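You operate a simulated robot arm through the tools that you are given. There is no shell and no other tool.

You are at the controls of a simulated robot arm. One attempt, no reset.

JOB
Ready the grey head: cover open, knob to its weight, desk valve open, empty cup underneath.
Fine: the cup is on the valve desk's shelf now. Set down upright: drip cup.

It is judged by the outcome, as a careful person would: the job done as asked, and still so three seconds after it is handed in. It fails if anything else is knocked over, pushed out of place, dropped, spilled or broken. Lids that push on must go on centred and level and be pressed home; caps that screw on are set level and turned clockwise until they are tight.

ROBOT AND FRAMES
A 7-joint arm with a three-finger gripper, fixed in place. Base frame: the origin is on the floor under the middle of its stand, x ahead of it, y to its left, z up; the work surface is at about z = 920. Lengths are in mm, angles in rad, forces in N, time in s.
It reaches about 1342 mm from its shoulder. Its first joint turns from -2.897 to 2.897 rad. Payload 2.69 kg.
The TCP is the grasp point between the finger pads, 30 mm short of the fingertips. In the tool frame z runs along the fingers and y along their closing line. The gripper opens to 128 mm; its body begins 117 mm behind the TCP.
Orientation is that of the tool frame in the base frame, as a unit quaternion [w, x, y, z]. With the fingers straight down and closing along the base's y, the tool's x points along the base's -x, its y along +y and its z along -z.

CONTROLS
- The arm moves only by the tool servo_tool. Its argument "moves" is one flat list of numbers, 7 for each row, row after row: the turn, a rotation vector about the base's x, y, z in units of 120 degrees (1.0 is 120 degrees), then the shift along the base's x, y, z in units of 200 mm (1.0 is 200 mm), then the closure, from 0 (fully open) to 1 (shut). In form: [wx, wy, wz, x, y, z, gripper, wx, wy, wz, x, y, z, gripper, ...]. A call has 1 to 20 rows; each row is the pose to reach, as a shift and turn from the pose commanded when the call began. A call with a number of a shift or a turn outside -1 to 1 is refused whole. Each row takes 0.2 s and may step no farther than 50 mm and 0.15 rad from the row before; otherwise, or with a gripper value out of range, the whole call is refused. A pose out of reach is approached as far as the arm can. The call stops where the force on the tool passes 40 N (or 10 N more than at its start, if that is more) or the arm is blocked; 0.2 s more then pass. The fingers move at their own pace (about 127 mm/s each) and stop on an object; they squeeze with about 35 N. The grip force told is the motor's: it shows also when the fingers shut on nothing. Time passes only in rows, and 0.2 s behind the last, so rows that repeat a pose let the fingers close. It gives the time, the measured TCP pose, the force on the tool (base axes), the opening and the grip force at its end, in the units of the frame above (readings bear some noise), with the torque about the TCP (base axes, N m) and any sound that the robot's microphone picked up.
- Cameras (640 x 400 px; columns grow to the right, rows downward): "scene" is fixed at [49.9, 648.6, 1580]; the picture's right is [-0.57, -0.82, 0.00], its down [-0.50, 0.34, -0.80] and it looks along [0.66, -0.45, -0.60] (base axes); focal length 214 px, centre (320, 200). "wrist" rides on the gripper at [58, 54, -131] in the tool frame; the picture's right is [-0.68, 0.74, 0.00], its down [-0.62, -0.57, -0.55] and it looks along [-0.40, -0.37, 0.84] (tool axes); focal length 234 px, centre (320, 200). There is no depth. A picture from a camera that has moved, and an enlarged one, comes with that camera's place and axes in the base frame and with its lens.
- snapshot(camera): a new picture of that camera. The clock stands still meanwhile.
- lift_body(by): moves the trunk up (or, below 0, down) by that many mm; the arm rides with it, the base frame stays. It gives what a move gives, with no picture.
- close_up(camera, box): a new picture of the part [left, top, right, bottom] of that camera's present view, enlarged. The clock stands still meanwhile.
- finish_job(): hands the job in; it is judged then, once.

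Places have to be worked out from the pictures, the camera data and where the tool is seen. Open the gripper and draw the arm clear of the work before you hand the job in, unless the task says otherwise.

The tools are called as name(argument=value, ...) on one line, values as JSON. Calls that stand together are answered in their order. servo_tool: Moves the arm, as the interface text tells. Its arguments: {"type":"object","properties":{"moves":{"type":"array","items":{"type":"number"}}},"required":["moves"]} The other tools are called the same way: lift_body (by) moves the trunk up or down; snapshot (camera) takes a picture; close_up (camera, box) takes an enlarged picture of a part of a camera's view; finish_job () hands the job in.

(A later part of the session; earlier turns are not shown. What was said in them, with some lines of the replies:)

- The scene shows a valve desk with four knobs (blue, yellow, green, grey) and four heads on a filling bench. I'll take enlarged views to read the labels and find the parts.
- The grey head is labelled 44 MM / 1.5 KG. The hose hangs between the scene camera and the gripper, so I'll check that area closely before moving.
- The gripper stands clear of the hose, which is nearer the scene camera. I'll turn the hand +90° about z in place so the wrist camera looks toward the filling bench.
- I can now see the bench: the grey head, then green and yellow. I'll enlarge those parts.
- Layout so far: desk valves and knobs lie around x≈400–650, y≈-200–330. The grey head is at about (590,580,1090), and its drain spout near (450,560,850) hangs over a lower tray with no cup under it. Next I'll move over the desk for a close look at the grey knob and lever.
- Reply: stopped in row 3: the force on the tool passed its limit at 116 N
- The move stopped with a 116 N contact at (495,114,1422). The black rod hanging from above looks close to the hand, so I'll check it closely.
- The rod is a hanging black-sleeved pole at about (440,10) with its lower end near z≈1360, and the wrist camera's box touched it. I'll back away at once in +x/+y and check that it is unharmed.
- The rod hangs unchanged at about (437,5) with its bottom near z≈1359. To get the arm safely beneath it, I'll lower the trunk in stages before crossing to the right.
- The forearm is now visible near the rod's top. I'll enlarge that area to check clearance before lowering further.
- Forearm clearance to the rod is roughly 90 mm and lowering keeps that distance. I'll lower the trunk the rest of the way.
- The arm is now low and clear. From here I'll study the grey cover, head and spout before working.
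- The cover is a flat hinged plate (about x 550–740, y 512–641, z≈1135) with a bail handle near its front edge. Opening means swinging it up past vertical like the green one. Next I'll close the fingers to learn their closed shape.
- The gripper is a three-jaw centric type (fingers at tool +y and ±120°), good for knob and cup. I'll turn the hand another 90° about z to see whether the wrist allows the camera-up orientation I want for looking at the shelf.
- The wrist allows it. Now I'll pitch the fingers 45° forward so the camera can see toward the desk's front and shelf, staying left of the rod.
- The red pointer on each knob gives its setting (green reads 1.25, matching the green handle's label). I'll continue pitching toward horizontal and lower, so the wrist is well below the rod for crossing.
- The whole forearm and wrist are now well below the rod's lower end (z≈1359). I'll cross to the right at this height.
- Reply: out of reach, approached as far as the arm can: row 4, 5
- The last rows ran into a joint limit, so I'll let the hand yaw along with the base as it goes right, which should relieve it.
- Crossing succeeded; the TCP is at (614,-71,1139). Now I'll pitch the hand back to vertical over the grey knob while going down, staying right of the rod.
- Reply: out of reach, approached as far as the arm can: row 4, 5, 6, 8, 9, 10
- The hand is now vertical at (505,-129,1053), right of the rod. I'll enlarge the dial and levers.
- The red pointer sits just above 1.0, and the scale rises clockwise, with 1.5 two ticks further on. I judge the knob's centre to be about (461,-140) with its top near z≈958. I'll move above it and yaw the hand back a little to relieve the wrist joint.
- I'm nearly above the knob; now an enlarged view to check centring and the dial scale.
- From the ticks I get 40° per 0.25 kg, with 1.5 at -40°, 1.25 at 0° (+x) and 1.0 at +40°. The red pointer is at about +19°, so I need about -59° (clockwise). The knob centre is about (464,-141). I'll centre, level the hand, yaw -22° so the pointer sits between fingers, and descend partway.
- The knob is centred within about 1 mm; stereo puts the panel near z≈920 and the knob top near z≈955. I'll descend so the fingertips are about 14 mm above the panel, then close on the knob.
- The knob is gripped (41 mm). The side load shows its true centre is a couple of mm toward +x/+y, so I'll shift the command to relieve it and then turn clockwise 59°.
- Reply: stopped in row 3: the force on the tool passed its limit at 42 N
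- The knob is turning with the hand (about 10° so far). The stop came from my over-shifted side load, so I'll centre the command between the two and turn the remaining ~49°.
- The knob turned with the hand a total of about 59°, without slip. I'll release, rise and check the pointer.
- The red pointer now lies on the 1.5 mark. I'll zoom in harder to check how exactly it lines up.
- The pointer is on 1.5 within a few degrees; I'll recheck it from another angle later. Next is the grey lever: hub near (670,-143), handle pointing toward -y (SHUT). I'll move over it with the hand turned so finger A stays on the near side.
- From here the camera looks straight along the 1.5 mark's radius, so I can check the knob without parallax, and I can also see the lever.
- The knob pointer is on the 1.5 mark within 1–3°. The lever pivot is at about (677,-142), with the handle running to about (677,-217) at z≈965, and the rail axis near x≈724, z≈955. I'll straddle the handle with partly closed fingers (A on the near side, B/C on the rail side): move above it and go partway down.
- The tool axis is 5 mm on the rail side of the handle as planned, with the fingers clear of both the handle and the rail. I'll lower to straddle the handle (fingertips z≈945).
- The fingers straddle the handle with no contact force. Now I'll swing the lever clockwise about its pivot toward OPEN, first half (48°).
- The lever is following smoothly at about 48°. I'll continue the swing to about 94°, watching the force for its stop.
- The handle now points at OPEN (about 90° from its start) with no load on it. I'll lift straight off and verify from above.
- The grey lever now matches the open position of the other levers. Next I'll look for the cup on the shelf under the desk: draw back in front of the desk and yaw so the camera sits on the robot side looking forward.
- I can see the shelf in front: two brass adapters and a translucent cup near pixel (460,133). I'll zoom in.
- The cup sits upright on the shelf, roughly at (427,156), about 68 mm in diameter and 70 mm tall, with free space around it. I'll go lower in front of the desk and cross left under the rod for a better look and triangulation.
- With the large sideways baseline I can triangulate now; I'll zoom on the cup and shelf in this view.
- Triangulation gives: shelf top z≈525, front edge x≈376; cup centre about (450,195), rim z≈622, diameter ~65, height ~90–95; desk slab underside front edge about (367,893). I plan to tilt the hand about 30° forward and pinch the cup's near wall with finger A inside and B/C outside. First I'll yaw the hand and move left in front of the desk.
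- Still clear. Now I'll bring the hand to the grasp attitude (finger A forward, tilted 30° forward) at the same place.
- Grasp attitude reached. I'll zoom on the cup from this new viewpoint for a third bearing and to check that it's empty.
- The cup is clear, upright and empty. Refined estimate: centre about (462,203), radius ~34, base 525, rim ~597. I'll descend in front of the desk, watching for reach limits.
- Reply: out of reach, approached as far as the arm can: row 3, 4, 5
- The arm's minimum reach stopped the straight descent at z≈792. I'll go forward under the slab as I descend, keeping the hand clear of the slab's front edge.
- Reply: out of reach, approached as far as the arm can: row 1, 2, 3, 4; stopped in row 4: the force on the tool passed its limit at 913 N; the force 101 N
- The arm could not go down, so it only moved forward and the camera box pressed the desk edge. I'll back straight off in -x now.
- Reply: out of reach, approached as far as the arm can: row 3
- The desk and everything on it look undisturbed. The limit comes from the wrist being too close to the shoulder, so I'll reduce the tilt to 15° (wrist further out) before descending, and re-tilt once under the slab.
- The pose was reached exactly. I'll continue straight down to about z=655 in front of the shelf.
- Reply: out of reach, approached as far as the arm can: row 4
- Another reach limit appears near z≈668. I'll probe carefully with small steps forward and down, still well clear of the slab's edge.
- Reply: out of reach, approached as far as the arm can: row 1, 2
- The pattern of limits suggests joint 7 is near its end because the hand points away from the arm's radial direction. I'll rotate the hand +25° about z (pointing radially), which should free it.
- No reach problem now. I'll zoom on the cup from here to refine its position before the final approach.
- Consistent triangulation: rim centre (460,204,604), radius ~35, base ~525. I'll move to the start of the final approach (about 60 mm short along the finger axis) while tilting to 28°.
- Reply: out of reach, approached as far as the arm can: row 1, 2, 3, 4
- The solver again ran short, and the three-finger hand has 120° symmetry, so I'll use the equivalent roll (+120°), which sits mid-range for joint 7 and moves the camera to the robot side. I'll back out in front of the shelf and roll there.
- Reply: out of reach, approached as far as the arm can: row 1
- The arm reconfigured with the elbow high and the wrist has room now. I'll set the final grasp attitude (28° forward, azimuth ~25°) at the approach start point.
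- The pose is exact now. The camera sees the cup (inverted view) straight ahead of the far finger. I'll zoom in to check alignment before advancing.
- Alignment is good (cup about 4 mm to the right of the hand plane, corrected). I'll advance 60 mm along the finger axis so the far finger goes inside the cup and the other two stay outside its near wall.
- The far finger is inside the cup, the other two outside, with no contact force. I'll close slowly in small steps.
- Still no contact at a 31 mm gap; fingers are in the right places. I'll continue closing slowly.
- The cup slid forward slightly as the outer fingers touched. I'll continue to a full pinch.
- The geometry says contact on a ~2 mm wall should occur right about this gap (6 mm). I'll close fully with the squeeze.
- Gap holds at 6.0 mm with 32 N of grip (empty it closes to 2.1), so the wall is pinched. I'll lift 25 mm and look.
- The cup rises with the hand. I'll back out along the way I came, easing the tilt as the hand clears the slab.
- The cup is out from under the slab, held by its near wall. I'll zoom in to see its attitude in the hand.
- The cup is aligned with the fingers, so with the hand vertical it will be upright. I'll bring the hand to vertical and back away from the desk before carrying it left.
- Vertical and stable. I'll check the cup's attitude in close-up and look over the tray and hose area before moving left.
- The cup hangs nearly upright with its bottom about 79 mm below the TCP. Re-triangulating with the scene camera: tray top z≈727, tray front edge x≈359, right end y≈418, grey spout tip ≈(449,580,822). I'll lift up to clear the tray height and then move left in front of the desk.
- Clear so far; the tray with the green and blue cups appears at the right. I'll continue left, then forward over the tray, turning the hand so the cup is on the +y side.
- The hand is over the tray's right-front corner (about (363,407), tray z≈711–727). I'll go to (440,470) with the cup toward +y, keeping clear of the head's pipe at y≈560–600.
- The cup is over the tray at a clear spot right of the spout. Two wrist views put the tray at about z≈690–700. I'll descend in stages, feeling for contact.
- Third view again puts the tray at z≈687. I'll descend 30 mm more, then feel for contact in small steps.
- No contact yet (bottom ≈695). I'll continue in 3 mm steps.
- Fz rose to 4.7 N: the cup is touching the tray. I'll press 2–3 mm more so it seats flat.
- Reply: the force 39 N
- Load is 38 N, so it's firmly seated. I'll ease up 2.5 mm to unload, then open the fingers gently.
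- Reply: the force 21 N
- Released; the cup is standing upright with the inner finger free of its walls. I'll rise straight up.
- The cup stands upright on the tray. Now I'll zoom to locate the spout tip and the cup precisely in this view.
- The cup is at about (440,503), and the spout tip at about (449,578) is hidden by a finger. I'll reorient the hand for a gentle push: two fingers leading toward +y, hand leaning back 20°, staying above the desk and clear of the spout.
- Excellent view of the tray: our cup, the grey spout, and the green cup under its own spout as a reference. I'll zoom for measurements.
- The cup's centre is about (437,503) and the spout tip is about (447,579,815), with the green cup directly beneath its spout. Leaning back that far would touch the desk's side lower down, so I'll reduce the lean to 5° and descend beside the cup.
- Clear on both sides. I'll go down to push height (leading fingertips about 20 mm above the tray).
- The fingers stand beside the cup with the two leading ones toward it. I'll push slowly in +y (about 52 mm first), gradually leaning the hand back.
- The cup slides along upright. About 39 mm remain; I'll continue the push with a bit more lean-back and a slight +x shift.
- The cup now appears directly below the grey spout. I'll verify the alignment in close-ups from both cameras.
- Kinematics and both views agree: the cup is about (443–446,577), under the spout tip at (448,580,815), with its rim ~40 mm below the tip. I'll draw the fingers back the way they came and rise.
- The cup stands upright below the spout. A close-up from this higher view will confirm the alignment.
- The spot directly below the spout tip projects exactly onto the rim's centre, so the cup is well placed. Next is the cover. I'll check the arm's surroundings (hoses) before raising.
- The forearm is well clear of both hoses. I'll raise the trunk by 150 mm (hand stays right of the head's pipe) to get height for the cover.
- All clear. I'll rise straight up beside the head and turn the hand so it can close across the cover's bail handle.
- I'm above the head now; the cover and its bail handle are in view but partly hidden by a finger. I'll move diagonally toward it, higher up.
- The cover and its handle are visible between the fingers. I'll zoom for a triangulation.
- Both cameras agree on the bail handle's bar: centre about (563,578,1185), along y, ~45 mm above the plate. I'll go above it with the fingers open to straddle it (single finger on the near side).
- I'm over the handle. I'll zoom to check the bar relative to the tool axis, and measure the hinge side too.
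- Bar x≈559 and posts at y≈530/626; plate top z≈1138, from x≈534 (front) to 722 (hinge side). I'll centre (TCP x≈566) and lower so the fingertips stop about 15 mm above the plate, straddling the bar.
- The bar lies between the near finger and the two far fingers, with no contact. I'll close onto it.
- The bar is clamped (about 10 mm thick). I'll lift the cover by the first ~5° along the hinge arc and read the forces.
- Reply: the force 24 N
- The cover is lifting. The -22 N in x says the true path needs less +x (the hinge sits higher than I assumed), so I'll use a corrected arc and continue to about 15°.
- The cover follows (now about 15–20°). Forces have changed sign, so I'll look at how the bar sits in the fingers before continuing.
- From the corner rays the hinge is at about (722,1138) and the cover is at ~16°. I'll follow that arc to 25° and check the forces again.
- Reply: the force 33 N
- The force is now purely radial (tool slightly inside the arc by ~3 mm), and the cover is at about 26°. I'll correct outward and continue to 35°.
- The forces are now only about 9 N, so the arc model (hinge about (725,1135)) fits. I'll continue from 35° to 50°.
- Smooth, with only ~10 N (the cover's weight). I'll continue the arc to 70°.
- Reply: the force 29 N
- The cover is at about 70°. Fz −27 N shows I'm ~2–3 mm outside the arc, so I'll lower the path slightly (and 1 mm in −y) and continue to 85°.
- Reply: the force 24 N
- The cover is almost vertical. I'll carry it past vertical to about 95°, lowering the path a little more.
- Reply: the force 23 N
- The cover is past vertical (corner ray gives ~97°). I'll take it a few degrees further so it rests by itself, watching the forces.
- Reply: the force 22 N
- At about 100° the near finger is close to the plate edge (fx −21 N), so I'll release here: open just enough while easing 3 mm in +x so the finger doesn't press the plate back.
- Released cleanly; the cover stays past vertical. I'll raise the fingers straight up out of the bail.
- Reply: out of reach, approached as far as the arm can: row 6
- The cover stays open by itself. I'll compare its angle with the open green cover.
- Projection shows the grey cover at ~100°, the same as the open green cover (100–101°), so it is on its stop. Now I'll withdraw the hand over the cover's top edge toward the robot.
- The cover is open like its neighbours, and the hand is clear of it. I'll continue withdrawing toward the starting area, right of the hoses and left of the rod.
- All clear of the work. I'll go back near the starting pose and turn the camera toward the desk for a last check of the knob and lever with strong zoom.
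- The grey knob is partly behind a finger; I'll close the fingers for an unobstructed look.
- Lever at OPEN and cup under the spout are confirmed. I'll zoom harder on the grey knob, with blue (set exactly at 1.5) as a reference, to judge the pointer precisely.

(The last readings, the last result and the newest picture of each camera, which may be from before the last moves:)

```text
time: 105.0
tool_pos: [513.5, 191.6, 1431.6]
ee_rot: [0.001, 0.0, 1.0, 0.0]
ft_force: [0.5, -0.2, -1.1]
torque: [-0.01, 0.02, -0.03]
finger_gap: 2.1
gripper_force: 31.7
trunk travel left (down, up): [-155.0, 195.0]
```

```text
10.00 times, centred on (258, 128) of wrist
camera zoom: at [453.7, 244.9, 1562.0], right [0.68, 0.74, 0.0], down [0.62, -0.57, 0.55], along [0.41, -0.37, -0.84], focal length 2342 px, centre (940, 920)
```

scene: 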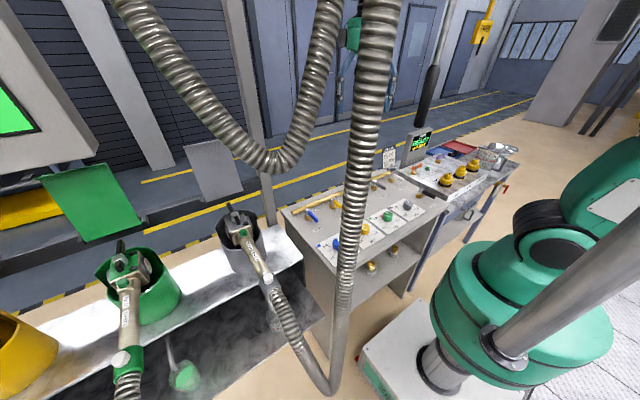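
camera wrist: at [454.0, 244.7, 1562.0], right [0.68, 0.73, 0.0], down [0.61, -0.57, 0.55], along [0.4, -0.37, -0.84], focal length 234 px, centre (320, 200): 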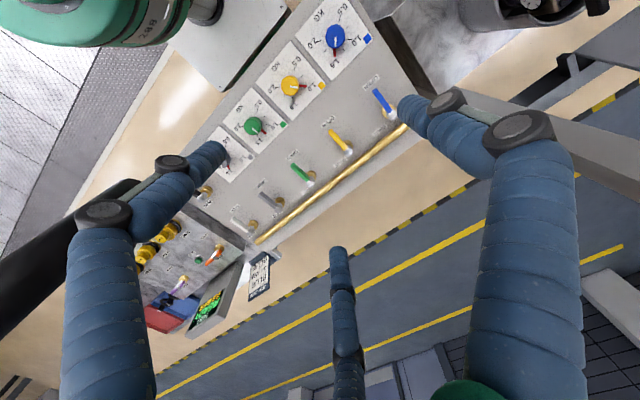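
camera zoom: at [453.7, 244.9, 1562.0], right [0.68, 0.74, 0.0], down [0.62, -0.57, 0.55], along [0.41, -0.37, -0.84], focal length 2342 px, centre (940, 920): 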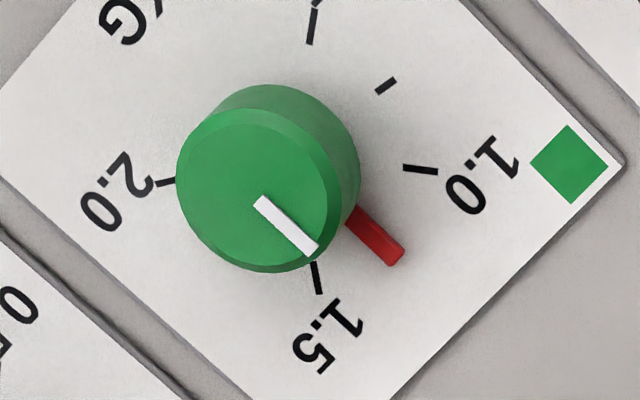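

Calibrated on the green knob (reads exactly 1.25), the grey pointer is about 5° short of the 1.5 mark (≈1.47). I'll go back and correct it, using the low route under the rod that I used before. First I lower the trunk.

lift_body(by=-150)

snapshot(camera="scene")

```text
time: 106.8
tool_pos: [513.7, 191.9, 1281.1]
ee_rot: [0.0, 0.0, 1.0, 0.0]
ft_force: [0.1, 0.3, 0.1]
torque: [-0.01, 0.02, 0.05]
finger_gap: 2.2
gripper_force: 31.4
trunk travel left (down, up): [-5.0, 345.0]
```

```text
taken
```

scene: 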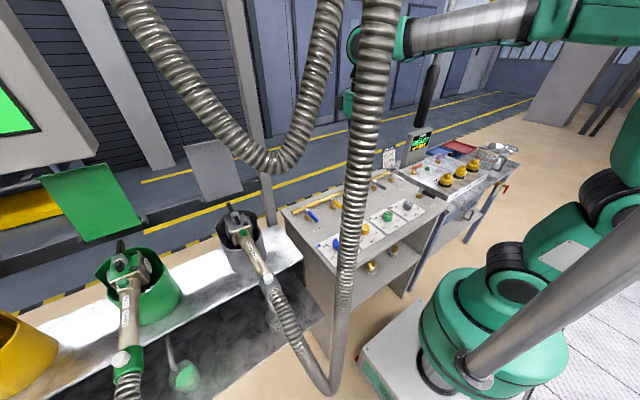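

Clear of the rod. I'll draw back and down in front of the desk while yawing toward the knob-grasp orientation.

servo_tool(moves=[0, 0, 0.0694, -0.1525, -0.035, -0.1333, 1, 0, 0, 0.1389, -0.305, -0.07, -0.2667, 1, 0, 0, 0.2083, -0.4575, -0.105, -0.4, 1, 0, 0, 0.2778, -0.61, -0.14, -0.5333, 1, 0, 0, 0.3472, -0.7625, -0.175, -0.6667, 1, 0, 0, 0.4167, -0.915, -0.21, -0.8, 1])

snapshot(camera="scene")

snapshot(camera="wrist")

```text
time: 108.2
tool_pos: [329.7, 148.0, 1120.3]
ee_rot: [0.0, -0.424, 0.906, 0.001]
ft_force: [0.3, 0.2, 0.6]
torque: [-0.05, 0.06, 0.01]
finger_gap: 2.3
gripper_force: 31.8
trunk travel left (down, up): [-5.0, 345.0]
```

```text
taken
```

scene: 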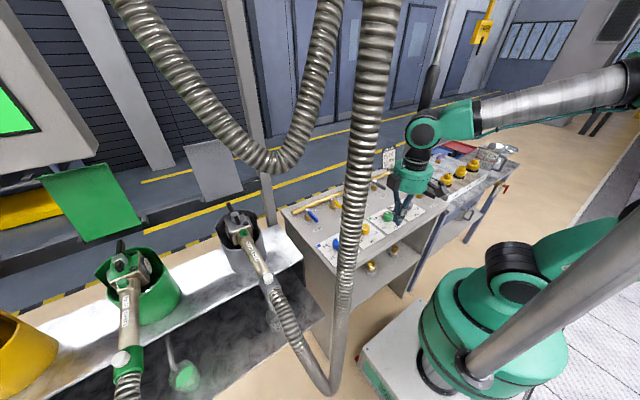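

```text
taken
camera wrist: at [251.1, 137.9, 1252.1], right [-0.13, 0.99, 0.0], down [0.83, 0.11, 0.55], along [0.54, 0.07, -0.84], focal length 234 px, centre (320, 200)
```

wrist: 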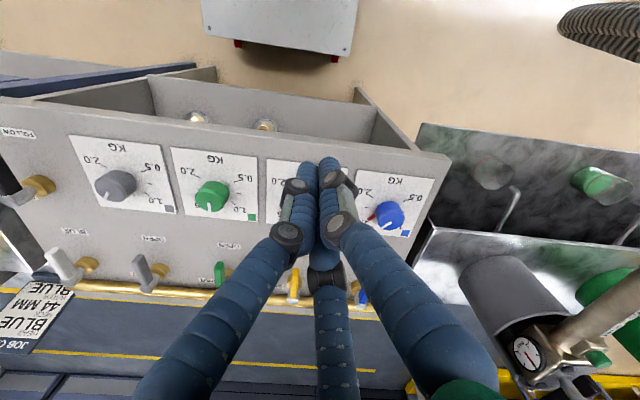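

Good overview: the cup sits under the grey spout, valve and levers in place. I'll descend in front of the desk, then cross right below the rod.

servo_tool(moves=[0, 0, 0, -0.01, -0.05, -0.2, 1, 0, 0, 0, -0.02, -0.1, -0.4, 1, 0, 0, 0, -0.02, -0.15, -0.6, 1, 0, 0, 0, -0.02, -0.2, -0.8, 1, 0, 0, 0, -0.02, -0.25, -0.98, 1])

servo_tool(moves=[0, 0, 0, 0, -0.2, 0, 1, 0, 0, 0, 0, -0.4, 0, 1, 0, 0, 0, 0, -0.6, 0, 1, 0, 0, 0, 0, -0.8, 0, 1, 0, 0, 0, 0, -1, 0, 1])

snapshot(camera="scene")

```text
time: 109.4
tool_pos: [327.9, 100.2, 925.0]
ee_rot: [0.001, -0.423, 0.906, 0.0]
ft_force: [-0.4, -0.2, -0.4]
torque: [0.0, -0.07, -0.03]
finger_gap: 2.1
gripper_force: 31.6
trunk travel left (down, up): [-5.0, 345.0]
```

```text
time: 110.6
tool_pos: [328.5, -100.3, 925.8]
ee_rot: [-0.001, -0.422, 0.907, 0.001]
ft_force: [0.2, 0.2, -0.6]
torque: [-0.04, -0.05, 0.01]
finger_gap: 2.1
gripper_force: 31.0
trunk travel left (down, up): [-5.0, 345.0]
```

```text
taken
```

scene: 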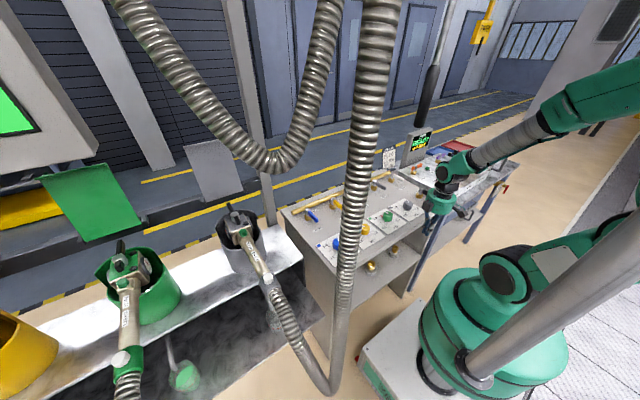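

Crossed safely. Now up and forward over the knob with fingers opened to half.

servo_tool(moves=[0, 0, 0, 0, -0.1, 0.2, 0.9, 0, 0, 0, 0.02, -0.2, 0.42, 0.8, 0, 0, 0, 0.08, -0.2, 0.62, 0.7, 0, 0, 0, 0.28, -0.2, 0.62, 0.6, 0, 0, 0, 0.48, -0.2, 0.62, 0.5, 0, 0, 0, 0.68, -0.2, 0.62, 0.5])

snapshot(camera="wrist")

close_up(camera="wrist", box=[270, 100, 370, 190])

```text
time: 112.0
tool_pos: [463.0, -141.9, 1049.5]
ee_rot: [0.0, -0.422, 0.907, 0.001]
ft_force: [-0.2, 0.5, -0.2]
torque: [-0.01, -0.06, 0.0]
finger_gap: 64.1
gripper_force: 0.1
trunk travel left (down, up): [-5.0, 345.0]
```

```text
taken
camera wrist: at [383.0, -151.7, 1180.7], right [-0.13, 0.99, 0.0], down [0.83, 0.11, 0.55], along [0.54, 0.07, -0.84], focal length 234 px, centre (320, 200)
```

wrist: 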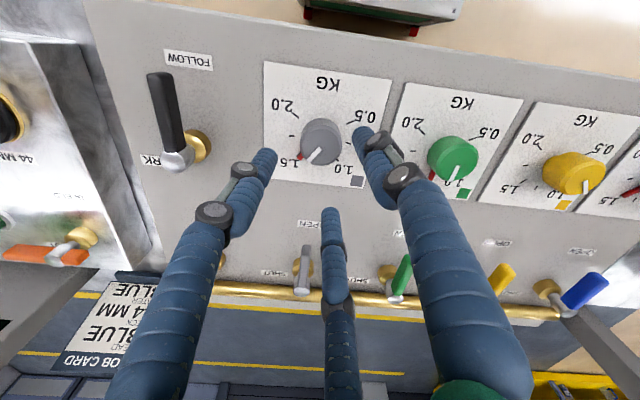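

```text
4.44 times, centred on (320, 145) of wrist
camera zoom: at [383.0, -151.7, 1180.7], right [-0.13, 0.99, 0.0], down [0.83, 0.11, 0.55], along [0.54, 0.07, -0.84], focal length 1041 px, centre (320, 444)
```

zoom: 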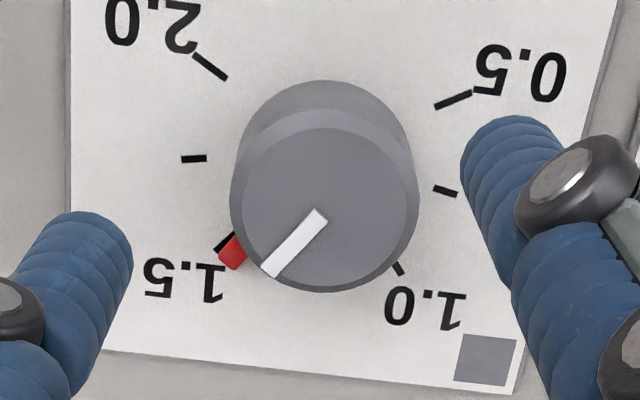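

The pointer sits just short of the 1.5 tick (white mark reads about −34.5°, target −40°). I'll descend centred on the knob and close gently.

servo_tool(moves=[0, 0, 0, 0.011, 0.01, -0.15, 0.5, 0, 0, 0, 0.011, 0.01, -0.3, 0.5, 0, 0, 0, 0.011, 0.01, -0.4, 0.5, 0, 0, 0, 0.011, 0.01, -0.4275, 0.5, 0, 0, 0, 0.011, 0.01, -0.4275, 0.58, 0, 0, 0, 0.011, 0.01, -0.4275, 0.63, 0, 0, 0, 0.011, 0.01, -0.4275, 0.66, 0, 0, 0, 0.011, 0.01, -0.4275, 0.7, 0, 0, 0, 0.011, 0.01, -0.4275, 0.85, 0, 0, 0, 0.011, 0.01, -0.4275, 1])

close_up(camera="wrist", box=[270, 110, 370, 200])

```text
time: 114.2
tool_pos: [465.2, -139.5, 962.3]
ee_rot: [0.001, -0.422, 0.907, -0.001]
ft_force: [-0.5, -6.8, -1.5]
torque: [-0.3, -0.03, -0.01]
finger_gap: 40.8
gripper_force: 44.7
trunk travel left (down, up): [-5.0, 345.0]
```

```text
4.44 times, centred on (320, 155) of wrist
camera zoom: at [385.1, -150.1, 1094.1], right [-0.13, 0.99, 0.0], down [0.83, 0.11, 0.55], along [0.54, 0.07, -0.84], focal length 1041 px, centre (320, 400)
```

zoom: 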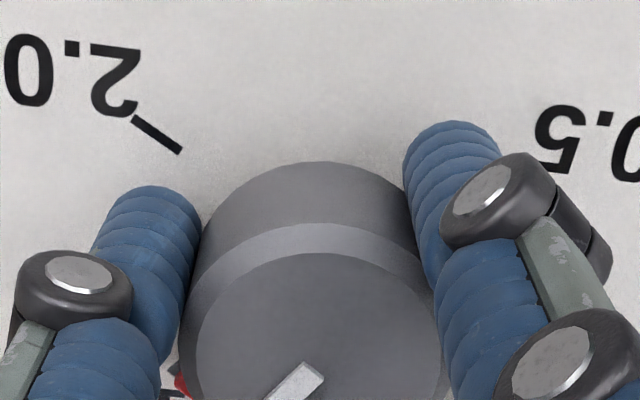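

Gripped well centred (side load under 7 N). I'll check the white mark's angle now before turning.

close_up(camera="wrist", box=[280, 160, 360, 230])

```text
5.71 times, centred on (320, 195) of wrist
camera zoom: at [385.1, -150.1, 1094.1], right [-0.13, 0.99, 0.0], down [0.83, 0.11, 0.55], along [0.54, 0.07, -0.84], focal length 1338 px, centre (320, 229)
```

zoom: 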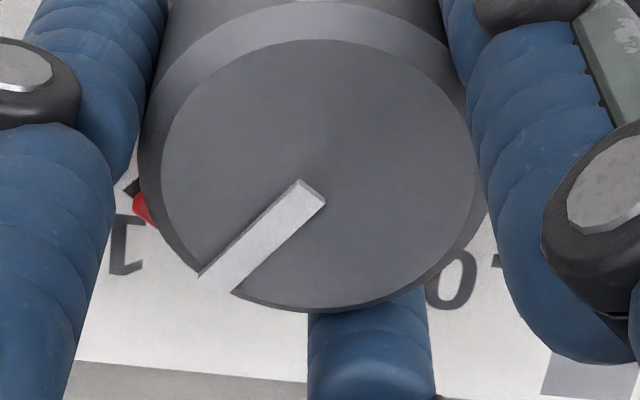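

Gripping didn't disturb it (−34°). Last time releasing let it spring back ~3°, so I'll turn −8.5° and hold, then check.

servo_tool(moves=[0, 0, -0.025, 0, 0, 0, 1, 0, 0, -0.05, 0, 0, 0, 1, 0, 0, -0.0708, 0, 0, 0, 1, 0, 0, -0.0708, 0, 0, 0, 1, 0, 0, -0.0708, 0, 0, 0, 1])

close_up(camera="wrist", box=[280, 160, 360, 230])

```text
time: 115.4
tool_pos: [464.5, -138.4, 962.0]
ee_rot: [0.0, -0.354, 0.935, 0.0]
ft_force: [7.6, -4.0, -6.5]
torque: [-0.08, -0.49, 0.02]
finger_gap: 40.8
gripper_force: 45.4
trunk travel left (down, up): [-5.0, 345.0]
```

```text
5.71 times, centred on (320, 195) of wrist
camera zoom: at [384.5, -138.4, 1094.1], right [0.02, 1.0, 0.0], down [0.84, -0.02, 0.55], along [0.55, -0.01, -0.84], focal length 1338 px, centre (320, 229)
```

zoom: 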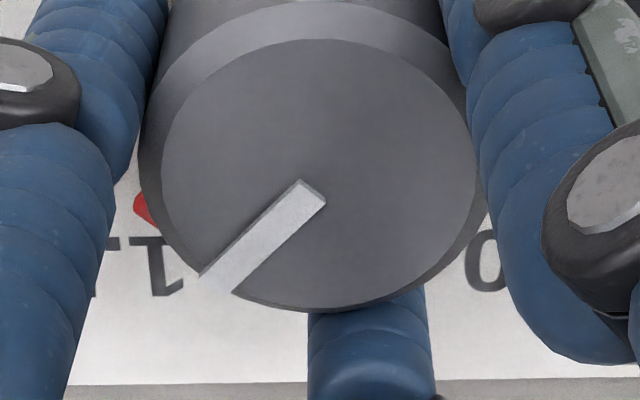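

It turned with the hand to about −42.4°. Now I'll release gently and re-measure.

servo_tool(moves=[0, 0, 0, 0, 0, 0, 0.69, 0, 0, 0, 0, 0, 0, 0.66, 0, 0, 0, 0, 0, 0, 0.6, 0, 0, 0, 0, 0, 0, 0.5, 0, 0, 0, 0, 0, 0, 0.5])

close_up(camera="wrist", box=[280, 160, 360, 230])

```text
time: 116.6
tool_pos: [463.5, -140.4, 963.5]
ee_rot: [0.001, -0.354, 0.935, 0.001]
ft_force: [0.7, 0.6, -1.0]
torque: [0.04, 0.06, 0.0]
finger_gap: 63.9
gripper_force: 0.1
trunk travel left (down, up): [-5.0, 345.0]
```

```text
5.71 times, centred on (320, 195) of wrist
camera zoom: at [384.0, -138.2, 1094.4], right [0.02, 1.0, 0.0], down [0.84, -0.02, 0.55], along [0.55, -0.01, -0.84], focal length 1338 px, centre (320, 229)
```

zoom: 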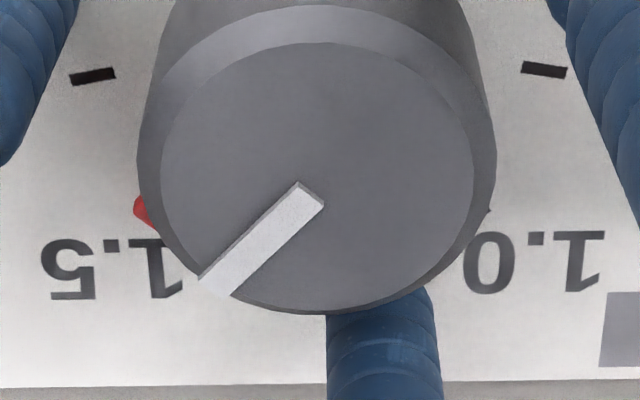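

No spring-back this time: it now reads about −42.5°, slightly past 1.5. I'll regrip and turn back 2.4°.

servo_tool(moves=[0, 0, 0, 0, 0, 0, 0.58, 0, 0, 0, 0, 0, 0, 0.63, 0, 0, 0, 0, 0, 0, 0.67, 0, 0, 0, 0, 0, 0, 0.8, 0, 0, 0, 0, 0, 0, 1, 0, 0, 0.01, 0, 0, 0, 1, 0, 0, 0.02, 0, 0, 0, 1, 0, 0, 0.02, 0, 0, 0, 1, 0, 0, 0.02, 0, 0, 0, 1])

servo_tool(moves=[0, 0, 0, 0, 0, 0, 0.69, 0, 0, 0, 0, 0, 0, 0.66, 0, 0, 0, 0, 0, 0, 0.6, 0, 0, 0, 0, 0, 0, 0.5, 0, 0, 0, 0, 0, 0, 0.45])

close_up(camera="wrist", box=[280, 160, 360, 230])

```text
time: 118.6
tool_pos: [464.6, -139.7, 962.3]
ee_rot: [0.001, -0.374, 0.928, 0.0]
ft_force: [2.5, -8.5, 10.7]
torque: [-0.32, 0.07, 0.04]
finger_gap: 40.9
gripper_force: 45.1
trunk travel left (down, up): [-5.0, 345.0]
```

```text
time: 119.8
tool_pos: [464.1, -139.2, 962.7]
ee_rot: [0.001, -0.373, 0.928, 0.0]
ft_force: [-0.7, 0.7, 0.3]
torque: [-0.03, -0.01, -0.04]
finger_gap: 70.4
gripper_force: 0.0
trunk travel left (down, up): [-5.0, 345.0]
```

```text
5.71 times, centred on (320, 195) of wrist
camera zoom: at [384.1, -141.2, 1093.8], right [-0.02, 1.0, 0.0], down [0.84, 0.02, 0.55], along [0.55, 0.01, -0.84], focal length 1338 px, centre (320, 229)
```

zoom: 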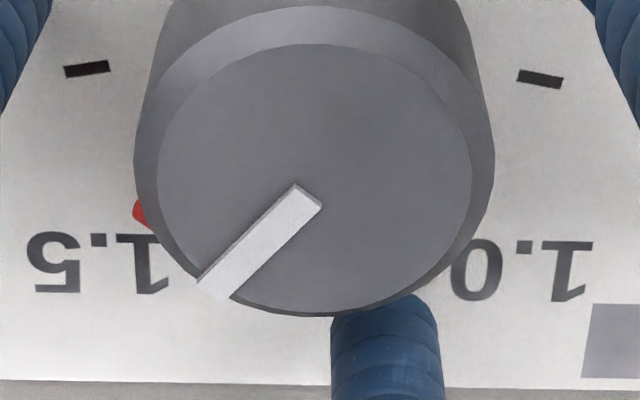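

The white mark now reads about −40.5°, on the 1.5 mark. I'll rise and take a last look at pointer and tick.

servo_tool(moves=[0, 0, 0, 0, 0, 0.1, 0.45, 0, 0, 0, 0, 0, 0.25, 0.45, 0, 0, 0, 0, 0, 0.45, 0.45])

close_up(camera="wrist", box=[270, 100, 370, 190])

snapshot(camera="wrist")

```text
time: 120.6
tool_pos: [464.3, -140.1, 1051.4]
ee_rot: [0.0, -0.374, 0.928, 0.0]
ft_force: [0.2, -0.3, 0.1]
torque: [0.0, 0.07, 0.04]
finger_gap: 70.5
gripper_force: 0.0
trunk travel left (down, up): [-5.0, 345.0]
```

```text
4.44 times, centred on (320, 145) of wrist
camera zoom: at [384.3, -141.6, 1183.3], right [-0.02, 1.0, 0.0], down [0.84, 0.02, 0.55], along [0.55, 0.01, -0.84], focal length 1041 px, centre (320, 444)
```

zoom: 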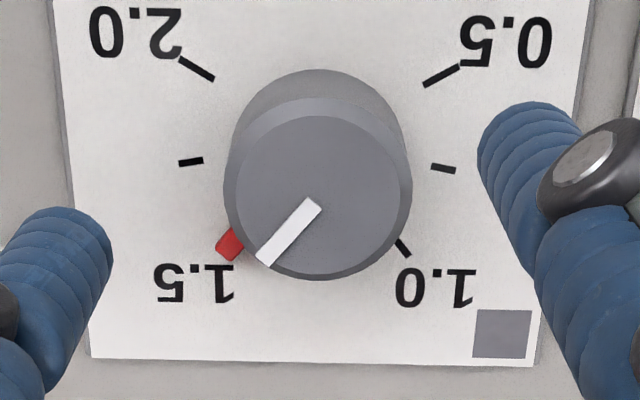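

```text
taken
camera wrist: at [384.3, -141.6, 1183.3], right [-0.02, 1.0, 0.0], down [0.84, 0.02, 0.55], along [0.55, 0.01, -0.84], focal length 234 px, centre (320, 200)
```

wrist: 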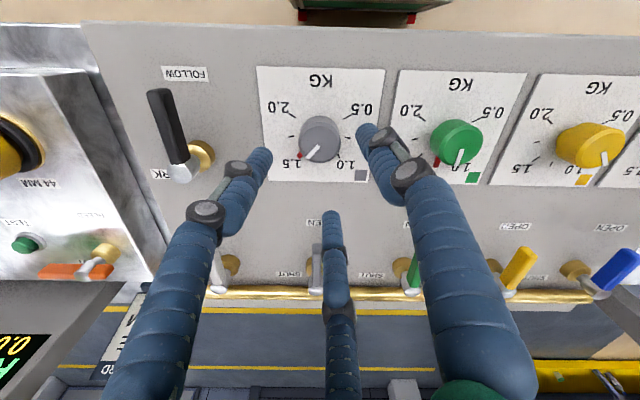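

The pointer now lies right over the 1.5 tick, the mirror image of the 1.0 tick. I'll draw the hand back from the desk and open the gripper.

servo_tool(moves=[0, 0, 0, -0.2, 0, 0, 0.45, 0, 0, 0, -0.4, 0, 0, 0.3, 0, 0, 0, -0.6, 0, 0, 0.1, 0, 0, 0, -0.65, 0, 0, 0, 0, 0, 0, -0.65, 0, 0, 0, 0, 0, 0, -0.65, 0, 0, 0])

snapshot(camera="scene")

snapshot(camera="wrist")

close_up(camera="scene", box=[160, 120, 330, 350])

close_up(camera="scene", box=[330, 140, 530, 290])

```text
time: 122.0
tool_pos: [334.1, -140.1, 1053.8]
ee_rot: [0.001, -0.374, 0.927, 0.0]
ft_force: [0.4, -0.5, 0.2]
torque: [-0.02, -0.01, -0.01]
finger_gap: 128.2
gripper_force: 0.0
trunk travel left (down, up): [-5.0, 345.0]
```

```text
taken
```

scene: 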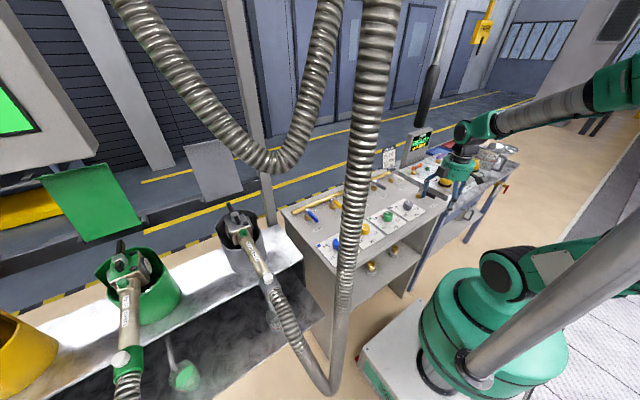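

```text
taken
camera wrist: at [253.8, -142.2, 1185.4], right [-0.02, 1.0, 0.0], down [0.84, 0.02, 0.55], along [0.55, 0.01, -0.84], focal length 234 px, centre (320, 200)
```

wrist: 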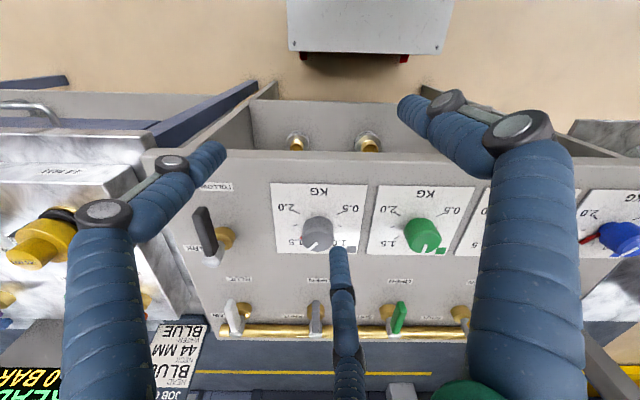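

```text
1.74 times, centred on (245, 235) of scene
camera zoom: at [49.9, 648.6, 1580.0], right [-0.57, -0.82, 0.0], down [-0.5, 0.34, -0.8], along [0.66, -0.45, -0.6], focal length 373 px, centre (450, 139)
```

zoom: 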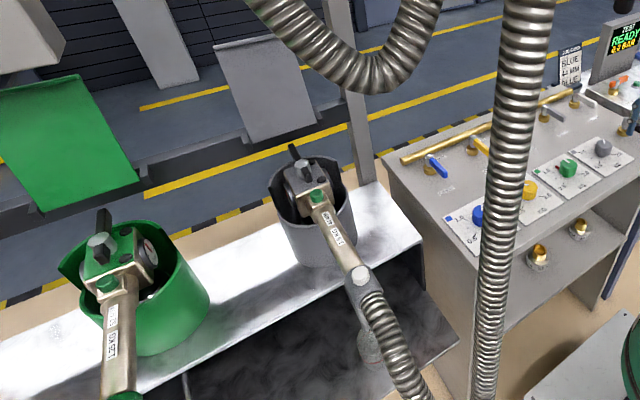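

```text
2.67 times, centred on (430, 215) of scene
camera zoom: at [49.9, 648.6, 1580.0], right [-0.57, -0.82, 0.0], down [-0.5, 0.34, -0.8], along [0.66, -0.45, -0.6], focal length 572 px, centre (27, 160)
```

zoom: 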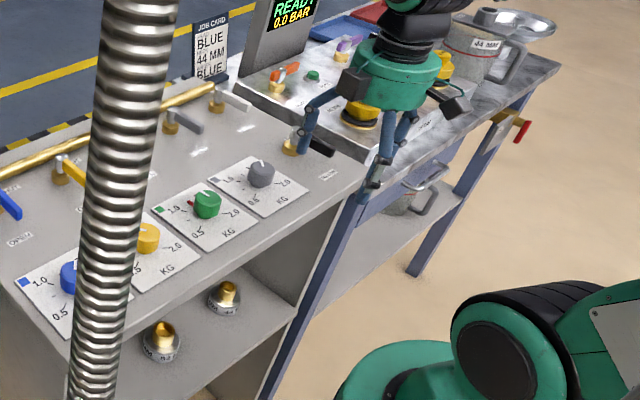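

Everything checks out:
- The cover is open on its stop.
- The grey knob is on 1.5.
- The grey lever is at OPEN, parallel to the other open levers.
- The empty cup stands upright under the grey head's spout.

The gripper is open and clear of the desk, so I'm handing the job in.

finish_job()

```text
The job is handed in.
```

The grey head is ready and the job is handed in; I have not seen the judging result.

- **Cover:** swung up past vertical, at about the same angle as the open green cover, and it stays there on its own.
- **Knob:** the grey pointer is on the 1.5 mark, matching the 1.5 KG label on the head. My first turn left it slightly short, so I went back and corrected it.
- **Desk valve:** the grey lever points at OPEN, in line with the other open levers.
- **Cup:** the empty drip cup from the shelf stands upright on the tray, directly under the grey head's spout.

**Contacts on the way:** I hit two things with the hand.
- The hand bumped the hanging rod above the desk at about 116 N.
- It pressed the desk's front edge hard, peaking at 913 N, while reaching for the cup.

I backed off both times. In the pictures the rod, desk, adapters and other items all looked undisturbed afterwards.

The arm is drawn back in front of the desk with the gripper fully open.
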